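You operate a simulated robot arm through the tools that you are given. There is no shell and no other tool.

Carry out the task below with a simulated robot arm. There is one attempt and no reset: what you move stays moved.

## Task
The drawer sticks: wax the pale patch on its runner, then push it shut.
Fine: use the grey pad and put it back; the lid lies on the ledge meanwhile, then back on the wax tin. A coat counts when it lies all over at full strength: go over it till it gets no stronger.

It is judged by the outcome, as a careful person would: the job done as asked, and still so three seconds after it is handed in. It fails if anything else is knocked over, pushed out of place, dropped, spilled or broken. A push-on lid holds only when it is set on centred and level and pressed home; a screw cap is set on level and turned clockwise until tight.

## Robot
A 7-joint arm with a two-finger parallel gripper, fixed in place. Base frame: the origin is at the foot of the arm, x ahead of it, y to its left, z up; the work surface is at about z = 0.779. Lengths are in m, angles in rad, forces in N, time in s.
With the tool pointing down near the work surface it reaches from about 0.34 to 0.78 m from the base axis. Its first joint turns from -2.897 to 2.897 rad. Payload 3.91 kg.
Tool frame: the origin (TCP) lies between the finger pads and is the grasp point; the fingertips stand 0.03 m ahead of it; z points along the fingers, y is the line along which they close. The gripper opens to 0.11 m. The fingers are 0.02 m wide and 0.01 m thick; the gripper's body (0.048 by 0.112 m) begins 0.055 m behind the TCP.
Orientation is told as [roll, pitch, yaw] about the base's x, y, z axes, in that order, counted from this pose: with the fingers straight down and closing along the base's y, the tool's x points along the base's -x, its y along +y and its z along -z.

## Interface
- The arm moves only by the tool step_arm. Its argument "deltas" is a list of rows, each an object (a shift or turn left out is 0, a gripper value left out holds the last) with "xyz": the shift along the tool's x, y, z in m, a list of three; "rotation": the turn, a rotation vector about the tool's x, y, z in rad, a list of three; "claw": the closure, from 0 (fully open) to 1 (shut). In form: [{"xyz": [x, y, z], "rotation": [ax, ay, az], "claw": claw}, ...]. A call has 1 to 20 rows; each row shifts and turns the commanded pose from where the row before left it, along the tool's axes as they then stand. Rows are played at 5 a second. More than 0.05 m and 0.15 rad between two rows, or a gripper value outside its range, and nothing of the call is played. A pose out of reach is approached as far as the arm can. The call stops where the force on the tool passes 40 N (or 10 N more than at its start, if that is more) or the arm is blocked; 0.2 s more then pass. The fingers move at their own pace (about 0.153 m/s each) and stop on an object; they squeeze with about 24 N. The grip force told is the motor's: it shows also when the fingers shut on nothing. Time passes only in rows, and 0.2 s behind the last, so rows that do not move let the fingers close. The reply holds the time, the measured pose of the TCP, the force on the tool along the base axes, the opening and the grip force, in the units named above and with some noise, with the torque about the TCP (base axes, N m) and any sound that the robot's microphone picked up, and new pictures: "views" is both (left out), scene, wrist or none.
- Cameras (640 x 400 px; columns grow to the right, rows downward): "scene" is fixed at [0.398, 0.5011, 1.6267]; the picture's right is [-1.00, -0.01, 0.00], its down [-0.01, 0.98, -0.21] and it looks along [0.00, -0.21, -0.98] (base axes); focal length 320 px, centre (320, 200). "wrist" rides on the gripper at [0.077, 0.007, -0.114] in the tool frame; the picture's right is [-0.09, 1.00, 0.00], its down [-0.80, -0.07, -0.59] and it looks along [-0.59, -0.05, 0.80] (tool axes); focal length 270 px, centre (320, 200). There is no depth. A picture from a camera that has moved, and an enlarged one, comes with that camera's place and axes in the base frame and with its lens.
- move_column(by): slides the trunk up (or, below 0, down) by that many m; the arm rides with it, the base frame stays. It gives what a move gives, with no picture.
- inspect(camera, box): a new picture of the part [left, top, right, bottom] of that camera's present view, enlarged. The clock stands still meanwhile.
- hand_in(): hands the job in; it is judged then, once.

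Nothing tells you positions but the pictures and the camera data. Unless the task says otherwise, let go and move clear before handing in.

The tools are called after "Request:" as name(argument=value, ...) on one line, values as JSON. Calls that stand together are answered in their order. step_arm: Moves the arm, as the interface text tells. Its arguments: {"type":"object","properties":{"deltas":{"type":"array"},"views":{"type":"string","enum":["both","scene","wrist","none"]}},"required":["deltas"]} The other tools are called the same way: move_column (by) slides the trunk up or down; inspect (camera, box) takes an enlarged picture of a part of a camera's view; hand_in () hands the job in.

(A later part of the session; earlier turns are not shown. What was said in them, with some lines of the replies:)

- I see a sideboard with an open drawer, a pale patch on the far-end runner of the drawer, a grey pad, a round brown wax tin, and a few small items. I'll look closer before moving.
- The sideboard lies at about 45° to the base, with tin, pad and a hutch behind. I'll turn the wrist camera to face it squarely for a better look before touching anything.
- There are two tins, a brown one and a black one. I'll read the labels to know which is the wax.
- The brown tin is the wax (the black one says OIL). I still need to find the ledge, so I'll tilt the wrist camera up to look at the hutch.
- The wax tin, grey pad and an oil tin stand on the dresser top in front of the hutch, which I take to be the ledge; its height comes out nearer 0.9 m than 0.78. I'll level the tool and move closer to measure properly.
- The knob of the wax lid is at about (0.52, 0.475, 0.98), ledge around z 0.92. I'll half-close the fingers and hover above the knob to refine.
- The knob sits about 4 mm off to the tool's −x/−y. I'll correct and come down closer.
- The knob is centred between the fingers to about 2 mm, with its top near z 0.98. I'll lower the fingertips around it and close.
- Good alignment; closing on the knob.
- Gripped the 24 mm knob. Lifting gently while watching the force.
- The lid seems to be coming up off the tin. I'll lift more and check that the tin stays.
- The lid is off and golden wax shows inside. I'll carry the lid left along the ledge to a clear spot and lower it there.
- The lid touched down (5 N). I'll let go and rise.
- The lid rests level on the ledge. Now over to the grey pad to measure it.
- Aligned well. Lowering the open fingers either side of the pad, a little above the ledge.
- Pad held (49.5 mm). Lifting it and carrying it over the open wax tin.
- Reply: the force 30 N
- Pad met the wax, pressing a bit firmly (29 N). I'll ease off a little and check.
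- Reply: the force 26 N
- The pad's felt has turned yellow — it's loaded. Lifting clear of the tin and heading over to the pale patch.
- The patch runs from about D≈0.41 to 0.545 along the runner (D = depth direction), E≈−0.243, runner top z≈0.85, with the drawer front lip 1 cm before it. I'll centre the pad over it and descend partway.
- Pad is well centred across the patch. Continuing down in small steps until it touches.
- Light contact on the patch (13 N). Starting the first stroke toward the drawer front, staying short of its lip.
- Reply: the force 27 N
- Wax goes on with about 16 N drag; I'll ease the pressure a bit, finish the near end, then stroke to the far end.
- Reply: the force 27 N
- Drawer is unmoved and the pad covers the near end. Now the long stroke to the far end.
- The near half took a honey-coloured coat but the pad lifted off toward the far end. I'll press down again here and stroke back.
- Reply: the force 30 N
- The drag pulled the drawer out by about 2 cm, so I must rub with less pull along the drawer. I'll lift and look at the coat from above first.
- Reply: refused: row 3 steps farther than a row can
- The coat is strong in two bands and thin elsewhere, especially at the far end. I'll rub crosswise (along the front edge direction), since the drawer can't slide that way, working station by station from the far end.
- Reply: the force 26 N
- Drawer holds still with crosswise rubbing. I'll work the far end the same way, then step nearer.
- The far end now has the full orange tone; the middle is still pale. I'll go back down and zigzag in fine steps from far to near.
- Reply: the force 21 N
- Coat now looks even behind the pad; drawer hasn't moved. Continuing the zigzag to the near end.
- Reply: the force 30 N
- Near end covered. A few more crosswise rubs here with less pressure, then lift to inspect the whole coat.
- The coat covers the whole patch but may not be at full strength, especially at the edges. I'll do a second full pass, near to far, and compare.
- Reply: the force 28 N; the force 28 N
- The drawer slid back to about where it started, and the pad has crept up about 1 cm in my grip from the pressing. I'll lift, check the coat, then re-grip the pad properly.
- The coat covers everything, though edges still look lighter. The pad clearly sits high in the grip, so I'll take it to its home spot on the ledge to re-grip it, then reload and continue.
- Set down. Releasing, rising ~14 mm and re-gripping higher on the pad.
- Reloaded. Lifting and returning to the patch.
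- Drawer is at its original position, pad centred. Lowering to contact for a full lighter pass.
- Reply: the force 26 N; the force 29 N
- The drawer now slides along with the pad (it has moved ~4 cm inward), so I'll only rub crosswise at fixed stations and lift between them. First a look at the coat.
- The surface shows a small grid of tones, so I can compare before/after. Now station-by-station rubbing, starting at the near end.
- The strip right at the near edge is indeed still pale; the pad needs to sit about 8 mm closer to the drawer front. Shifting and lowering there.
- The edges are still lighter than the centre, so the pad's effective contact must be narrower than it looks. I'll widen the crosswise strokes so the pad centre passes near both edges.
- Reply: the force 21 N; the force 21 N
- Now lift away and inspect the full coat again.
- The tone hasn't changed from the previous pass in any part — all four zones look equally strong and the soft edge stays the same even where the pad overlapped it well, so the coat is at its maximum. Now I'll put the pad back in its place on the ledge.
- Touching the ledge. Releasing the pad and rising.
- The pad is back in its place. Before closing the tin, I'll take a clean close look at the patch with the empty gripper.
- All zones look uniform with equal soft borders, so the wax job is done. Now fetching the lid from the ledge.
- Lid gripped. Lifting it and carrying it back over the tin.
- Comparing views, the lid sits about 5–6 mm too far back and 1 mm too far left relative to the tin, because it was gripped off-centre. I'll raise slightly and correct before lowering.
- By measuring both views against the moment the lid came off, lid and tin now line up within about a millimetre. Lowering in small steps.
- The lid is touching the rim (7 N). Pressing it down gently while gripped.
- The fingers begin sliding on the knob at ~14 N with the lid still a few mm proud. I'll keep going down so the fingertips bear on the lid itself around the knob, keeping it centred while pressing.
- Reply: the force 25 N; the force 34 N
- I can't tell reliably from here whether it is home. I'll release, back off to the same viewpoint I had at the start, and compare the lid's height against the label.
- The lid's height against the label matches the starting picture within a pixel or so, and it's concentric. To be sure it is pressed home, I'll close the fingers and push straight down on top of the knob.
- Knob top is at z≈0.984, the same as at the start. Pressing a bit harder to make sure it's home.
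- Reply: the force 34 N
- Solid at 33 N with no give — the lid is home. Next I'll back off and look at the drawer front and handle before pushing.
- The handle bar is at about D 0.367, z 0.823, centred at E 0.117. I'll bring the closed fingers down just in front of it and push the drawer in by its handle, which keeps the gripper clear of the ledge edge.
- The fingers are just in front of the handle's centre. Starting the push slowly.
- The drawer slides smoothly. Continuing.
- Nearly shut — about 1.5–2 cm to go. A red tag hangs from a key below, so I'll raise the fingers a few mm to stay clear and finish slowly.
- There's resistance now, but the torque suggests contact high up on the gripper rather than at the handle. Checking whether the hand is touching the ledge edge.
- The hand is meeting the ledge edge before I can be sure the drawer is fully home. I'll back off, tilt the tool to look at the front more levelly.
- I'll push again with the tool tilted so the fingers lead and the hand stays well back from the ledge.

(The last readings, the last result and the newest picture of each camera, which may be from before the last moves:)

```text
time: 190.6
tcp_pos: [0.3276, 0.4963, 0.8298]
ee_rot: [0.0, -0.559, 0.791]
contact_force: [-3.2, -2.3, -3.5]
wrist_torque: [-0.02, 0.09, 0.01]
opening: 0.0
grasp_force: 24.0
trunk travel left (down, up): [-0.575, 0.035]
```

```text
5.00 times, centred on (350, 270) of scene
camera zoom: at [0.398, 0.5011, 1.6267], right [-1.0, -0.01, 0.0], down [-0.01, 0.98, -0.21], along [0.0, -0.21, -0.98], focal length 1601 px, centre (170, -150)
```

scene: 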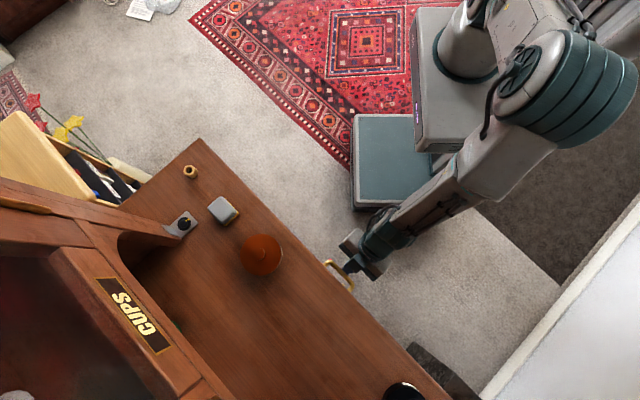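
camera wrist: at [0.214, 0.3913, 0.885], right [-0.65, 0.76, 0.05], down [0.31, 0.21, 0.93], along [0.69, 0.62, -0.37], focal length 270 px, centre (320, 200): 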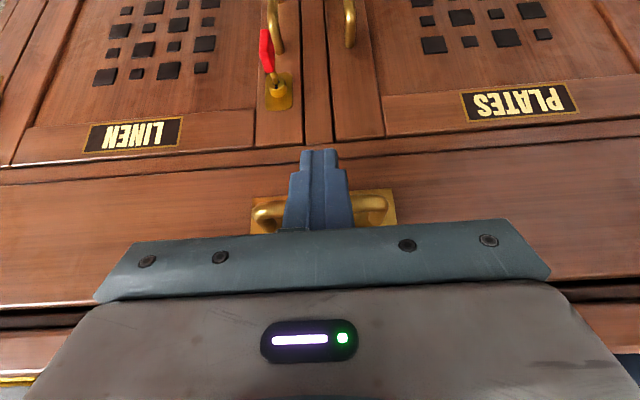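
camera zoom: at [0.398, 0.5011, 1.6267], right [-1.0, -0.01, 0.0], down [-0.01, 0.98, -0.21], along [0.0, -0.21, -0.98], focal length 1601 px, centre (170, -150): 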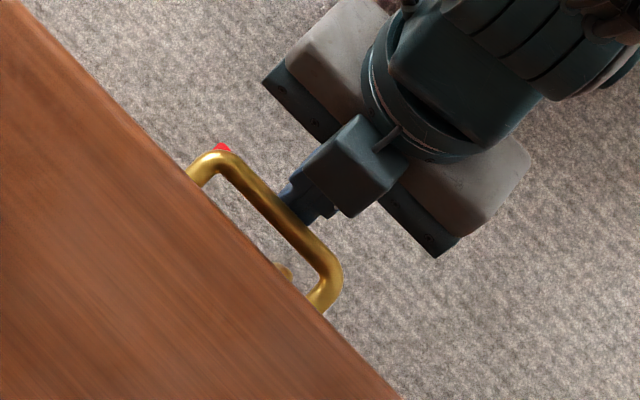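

Request:
step_arm(deltas=[{"xyz": [-0.0042, 0, 0.0027]}, {"xyz": [-0.0042, 0, 0.0027]}, {"xyz": [-0.0042, 0, 0.0027]}, {"xyz": [0, 0, 0]}], views="scene")

Request:
inspect(camera="scene", box=[300, 230, 400, 310])

```text
time: 191.6
tcp_pos: [0.3367, 0.5034, 0.828]
ee_rot: [-0.001, -0.554, 0.79]
contact_force: [-15.8, -15.6, -5.8]
wrist_torque: [-0.2, 0.23, -0.01]
opening: 0.0
grasp_force: 24.0
trunk travel left (down, up): [-0.575, 0.035]
```

scene: 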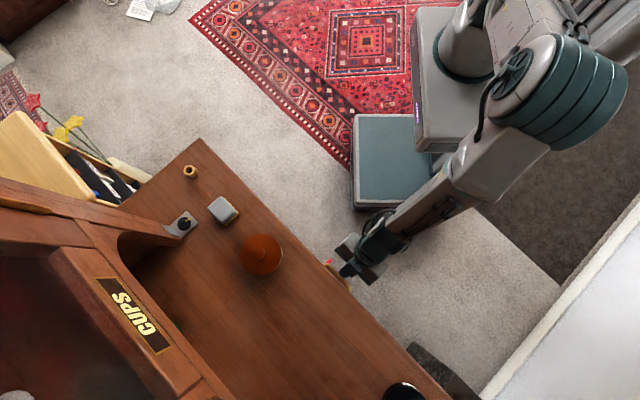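

```text
5.00 times, centred on (350, 270) of scene
camera zoom: at [0.398, 0.5011, 1.6267], right [-1.0, -0.01, 0.0], down [-0.01, 0.98, -0.21], along [0.0, -0.21, -0.98], focal length 1601 px, centre (170, -150)
```

zoom: 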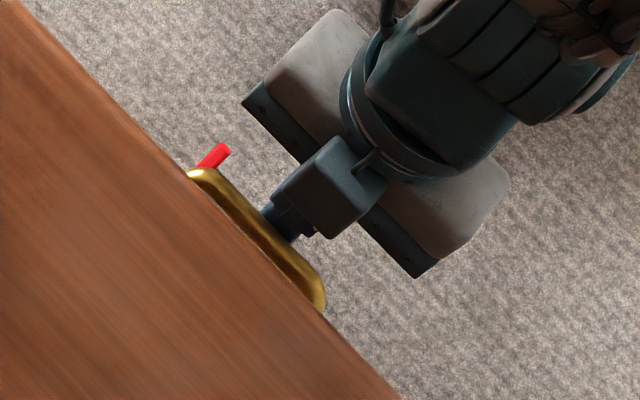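

Request:
step_arm(deltas=[{"xyz": [-0.0025, 0, 0.0016]}, {"xyz": [0, 0, 0]}], views="wrist")

Request:
inspect(camera="scene", box=[300, 230, 400, 310])

```text
time: 192.2
tcp_pos: [0.3379, 0.5038, 0.8274]
ee_rot: [-0.003, -0.551, 0.788]
contact_force: [-28.9, -20.1, -8.1]
wrist_torque: [-0.18, 0.43, 0.19]
opening: 0.0001
grasp_force: 24.3
trunk travel left (down, up): [-0.575, 0.035]
camera wrist: at [0.2436, 0.4206, 0.885], right [-0.65, 0.75, 0.04], down [0.31, 0.21, 0.93], along [0.69, 0.62, -0.37], focal length 270 px, centre (320, 200)
```

wrist: 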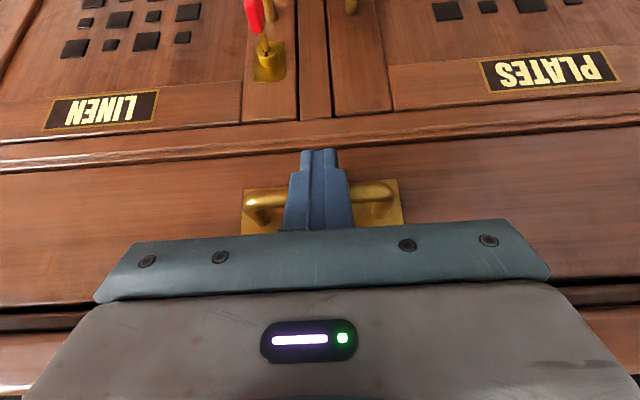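

```text
5.00 times, centred on (350, 270) of scene
camera zoom: at [0.398, 0.5011, 1.6267], right [-1.0, -0.01, 0.0], down [-0.01, 0.98, -0.21], along [0.0, -0.21, -0.98], focal length 1601 px, centre (170, -150)
```

zoom: 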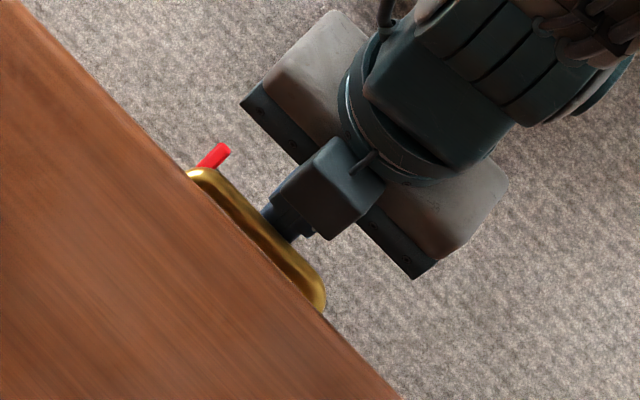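

35 N with no further movement and contact at the handle only: the drawer is against its stop. Backing off.

Request:
step_arm(deltas=[{"xyz": [0.0085, 0, -0.0053]}, {"xyz": [0.0254, 0, -0.0159]}, {"xyz": [0.0254, 0, -0.0159]}, {"xyz": [0.0254, 0, -0.0159]}, {"xyz": [0.0254, 0, -0.0159]}, {"xyz": [0.0254, 0, -0.0159]}, {"xyz": [0, 0, 0]}], views="both")

Request:
inspect(camera="wrist", box=[0, 160, 180, 380])

Request:
inspect(camera="wrist", box=[500, 160, 640, 340])

Request:
inspect(camera="scene", box=[300, 230, 400, 310])

```text
time: 193.8
tcp_pos: [0.2264, 0.3981, 0.8299]
ee_rot: [0.0, -0.561, 0.789]
contact_force: [0.1, 0.5, -0.4]
wrist_torque: [0.01, 0.0, -0.01]
opening: 0.0
grasp_force: 24.0
trunk travel left (down, up): [-0.575, 0.035]
camera wrist: at [0.1322, 0.3129, 0.887], right [-0.65, 0.76, 0.05], down [0.31, 0.21, 0.93], along [0.69, 0.62, -0.37], focal length 270 px, centre (320, 200)
```

scene: 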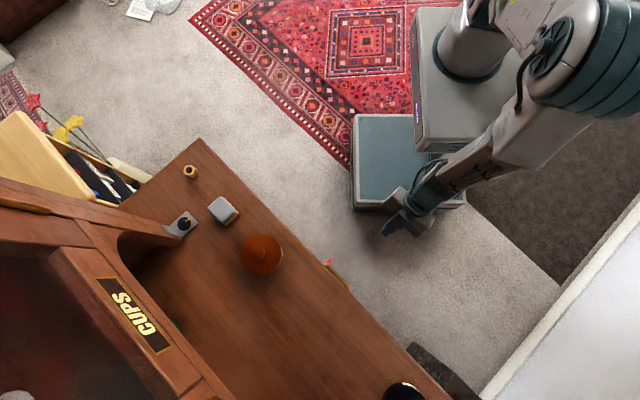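
wrist: 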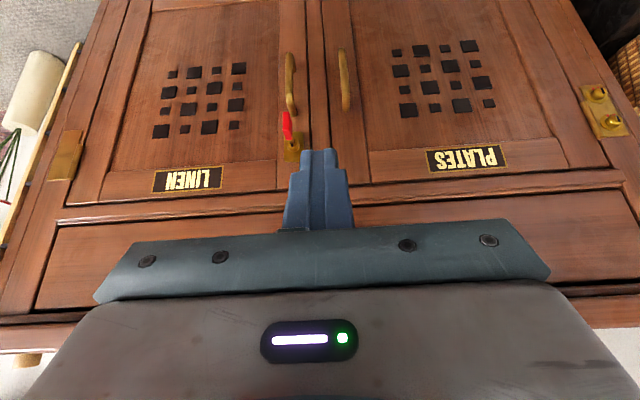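

```text
1.82 times, centred on (90, 270) of wrist
camera zoom: at [0.1322, 0.3129, 0.887], right [-0.65, 0.76, 0.05], down [0.31, 0.21, 0.93], along [0.69, 0.62, -0.37], focal length 491 px, centre (738, 73)
```

zoom: 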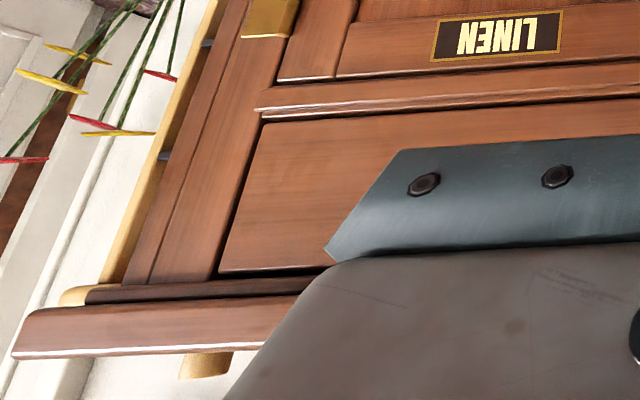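

```text
2.22 times, centred on (570, 250) of wrist
camera zoom: at [0.1322, 0.3129, 0.887], right [-0.65, 0.76, 0.05], down [0.31, 0.21, 0.93], along [0.69, 0.62, -0.37], focal length 601 px, centre (-236, 89)
```

zoom: 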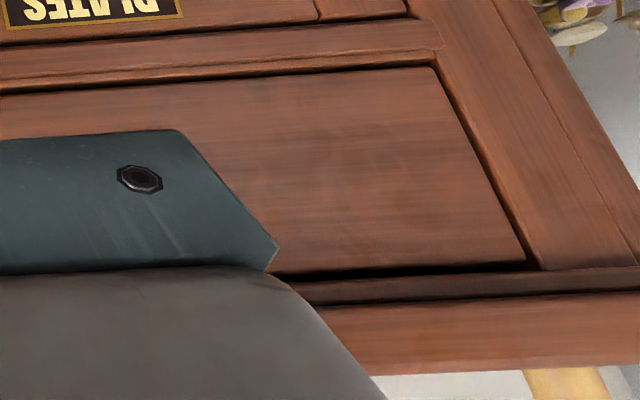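

```text
5.00 times, centred on (350, 270) of scene
camera zoom: at [0.398, 0.5011, 1.6267], right [-1.0, -0.01, 0.0], down [-0.01, 0.98, -0.21], along [0.0, -0.21, -0.98], focal length 1601 px, centre (170, -150)
```

zoom: 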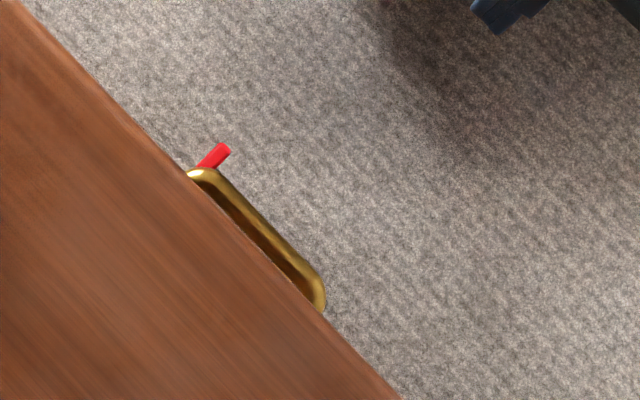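

The drawer front is now flush in its opening all round. I'll rise, level the tool and take a last look at the tin and ledge.

Request:
step_arm(deltas=[{"xyz": [-0.0212, 0, -0.0339]}, {"xyz": [-0.0212, 0, -0.0339]}, {"xyz": [-0.0212, 0, -0.0339]}, {"xyz": [-0.0212, 0, -0.0339]}, {"xyz": [-0.0212, 0, -0.0339]}, {"xyz": [-0.0212, 0, -0.0339]}, {"xyz": [-0.0212, 0, -0.0339]}, {"xyz": [-0.0212, 0, -0.0339]}, {"rotation": [0, 0.14, 0]}, {"rotation": [0, 0.14, 0]}, {"rotation": [0, 0.14, 0]}, {"rotation": [0, 0.14, 0]}, {"xyz": [-0.03, -0.035, 0], "claw": 0.0}, {"xyz": [-0.03, -0.035, 0]}, {"xyz": [-0.03, -0.035, 0]}, {"xyz": [-0.03, -0.035, 0]}, {"xyz": [0, -0.035, 0]}, {"xyz": [0, -0.035, 0]}, {"xyz": [0, 0, 0]}], views="both")

Request:
inspect(camera="wrist", box=[240, 130, 420, 242])

Request:
inspect(camera="scene", box=[200, 180, 300, 290])

```text
time: 195.3
tcp_pos: [0.3485, 0.3147, 1.0842]
ee_rot: [0.061, -0.544, 0.399]
contact_force: [-0.3, 0.2, -0.1]
wrist_torque: [-0.02, -0.04, -0.02]
opening: 0.0001
grasp_force: 24.0
trunk travel left (down, up): [-0.575, 0.035]
stopped in row 7: the arm was blocked; the commanded pose is now the measured one
camera wrist: at [0.234, 0.2657, 1.1416], right [-0.35, 0.93, 0.1], down [0.39, 0.05, 0.92], along [0.85, 0.36, -0.38], focal length 270 px, centre (320, 200)
```

scene: 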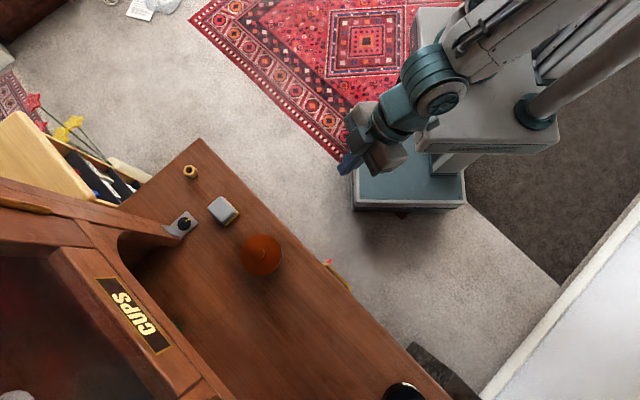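
wrist: 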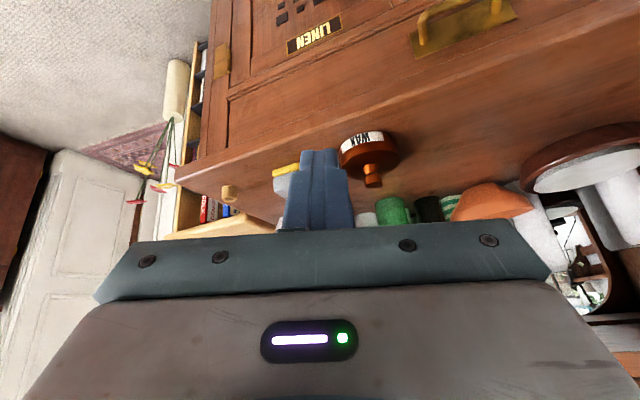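

```text
3.56 times, centred on (330, 186) of wrist
camera zoom: at [0.234, 0.2657, 1.1416], right [-0.35, 0.93, 0.1], down [0.39, 0.05, 0.92], along [0.85, 0.36, -0.38], focal length 961 px, centre (284, 250)
```

zoom: 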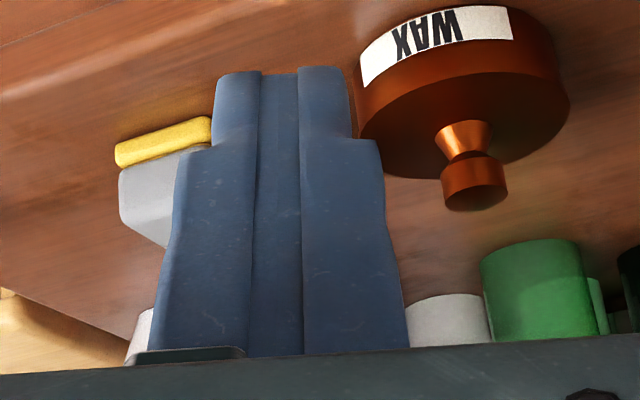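

```text
3.64 times, centred on (250, 235) of scene
camera zoom: at [0.398, 0.5011, 1.6267], right [-1.0, -0.01, 0.0], down [-0.01, 0.98, -0.21], along [0.0, -0.21, -0.98], focal length 1164 px, centre (574, 73)
```

zoom: 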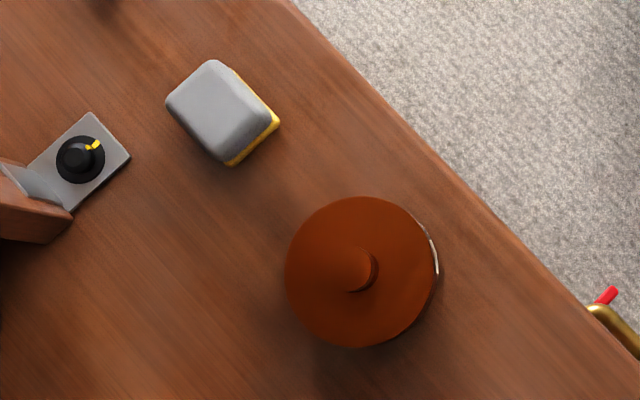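

The tin's lid sits level and closed against its label, the pad is back, and the drawer is shut. The arm just reached a joint limit in free air; it's clear of everything. One short pause to confirm nothing moves.

Request:
step_arm(deltas=[{"xyz": [0, 0, 0]}, {"xyz": [0, 0, 0]}, {"xyz": [0, 0, 0]}, {"xyz": [0, 0, 0]}, {"xyz": [0, 0, 0]}], views="both")

Request:
inspect(camera="wrist", box=[320, 110, 420, 200])

Request:
inspect(camera="scene", box=[160, 120, 460, 400])

```text
time: 196.5
tcp_pos: [0.3484, 0.3155, 1.0828]
ee_rot: [0.065, -0.544, 0.404]
contact_force: [-0.4, 0.0, -0.7]
wrist_torque: [0.01, 0.0, -0.03]
opening: 0.0003
grasp_force: 24.0
trunk travel left (down, up): [-0.575, 0.035]
camera wrist: at [0.2339, 0.2659, 1.1418], right [-0.35, 0.93, 0.1], down [0.39, 0.05, 0.92], along [0.85, 0.36, -0.38], focal length 270 px, centre (320, 200)
```

scene: 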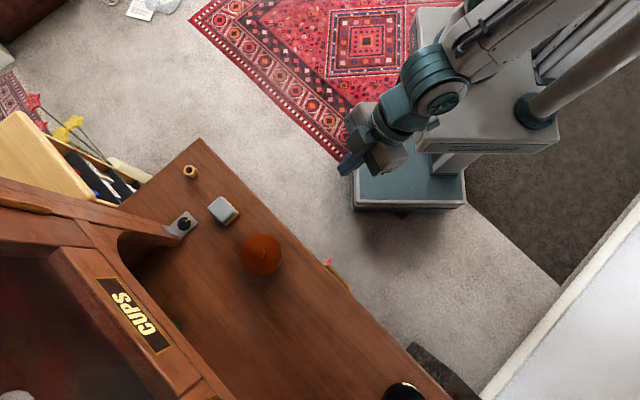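
wrist: 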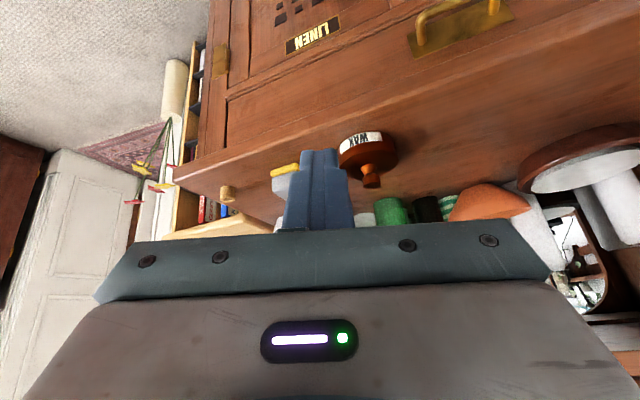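

```text
4.44 times, centred on (370, 155) of wrist
camera zoom: at [0.2339, 0.2659, 1.1418], right [-0.35, 0.93, 0.1], down [0.39, 0.05, 0.92], along [0.85, 0.36, -0.38], focal length 1201 px, centre (98, 400)
```

zoom: 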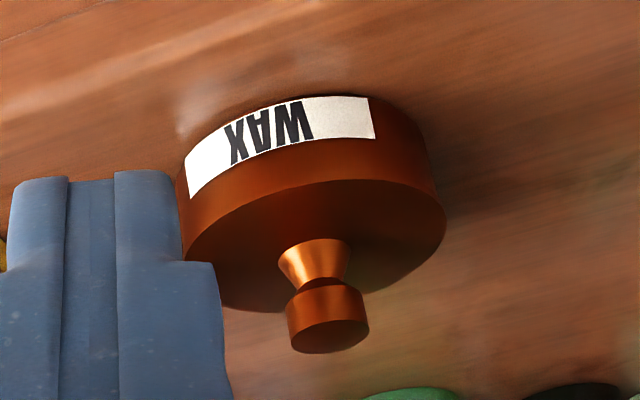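

```text
1.43 times, centred on (310, 260) of scene
camera zoom: at [0.398, 0.5011, 1.6267], right [-1.0, -0.01, 0.0], down [-0.01, 0.98, -0.21], along [0.0, -0.21, -0.98], focal length 457 px, centre (334, 114)
```

zoom: 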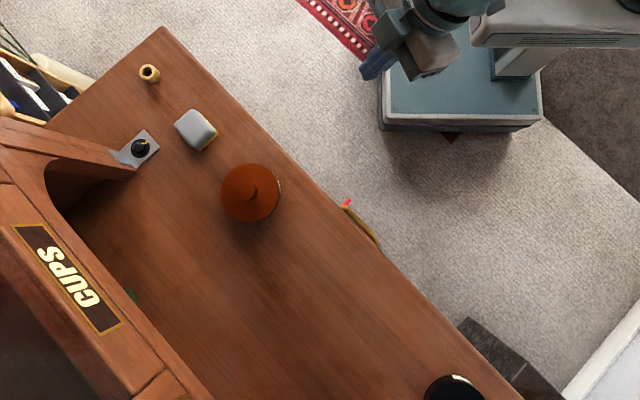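

Everything is at rest: the runner is waxed, the pad is back in its place, the lid is seated flush and level on the wax tin, the drawer is shut, and the arm is clear. Handing in.

Request:
hand_in()

```text
The job is handed in.
```

The pale patch on the runner is waxed and the drawer is pushed fully shut. The grey pad is back in its place, and the lid is back on the wax tin.

- **Wax coat:** I loaded the pad twice and went over the patch until the tone stopped changing. The last pass made no visible difference. The very edges still look a little lighter. That stayed the same even where the pad overlapped them well, so I took it as full strength. I can't rule out a slightly thin edge.
- **Drawer:** It slid in and out by up to about 4 cm while I was rubbing. I then pushed it home by its handle. It stopped against 35 N, and its front sits flush all round.
- **Lid:** It sits centred and level on the tin. I pressed it down with 33 N and it did not move further. I heard no click when it went on, so I judged it by the knob height and the seam, which both match the start.
- **Positions:** The pad and tin each ended up about 2 mm from where they started. Nothing else was touched, apart from the gripper briefly touching the ledge edge while I pushed the drawer in.
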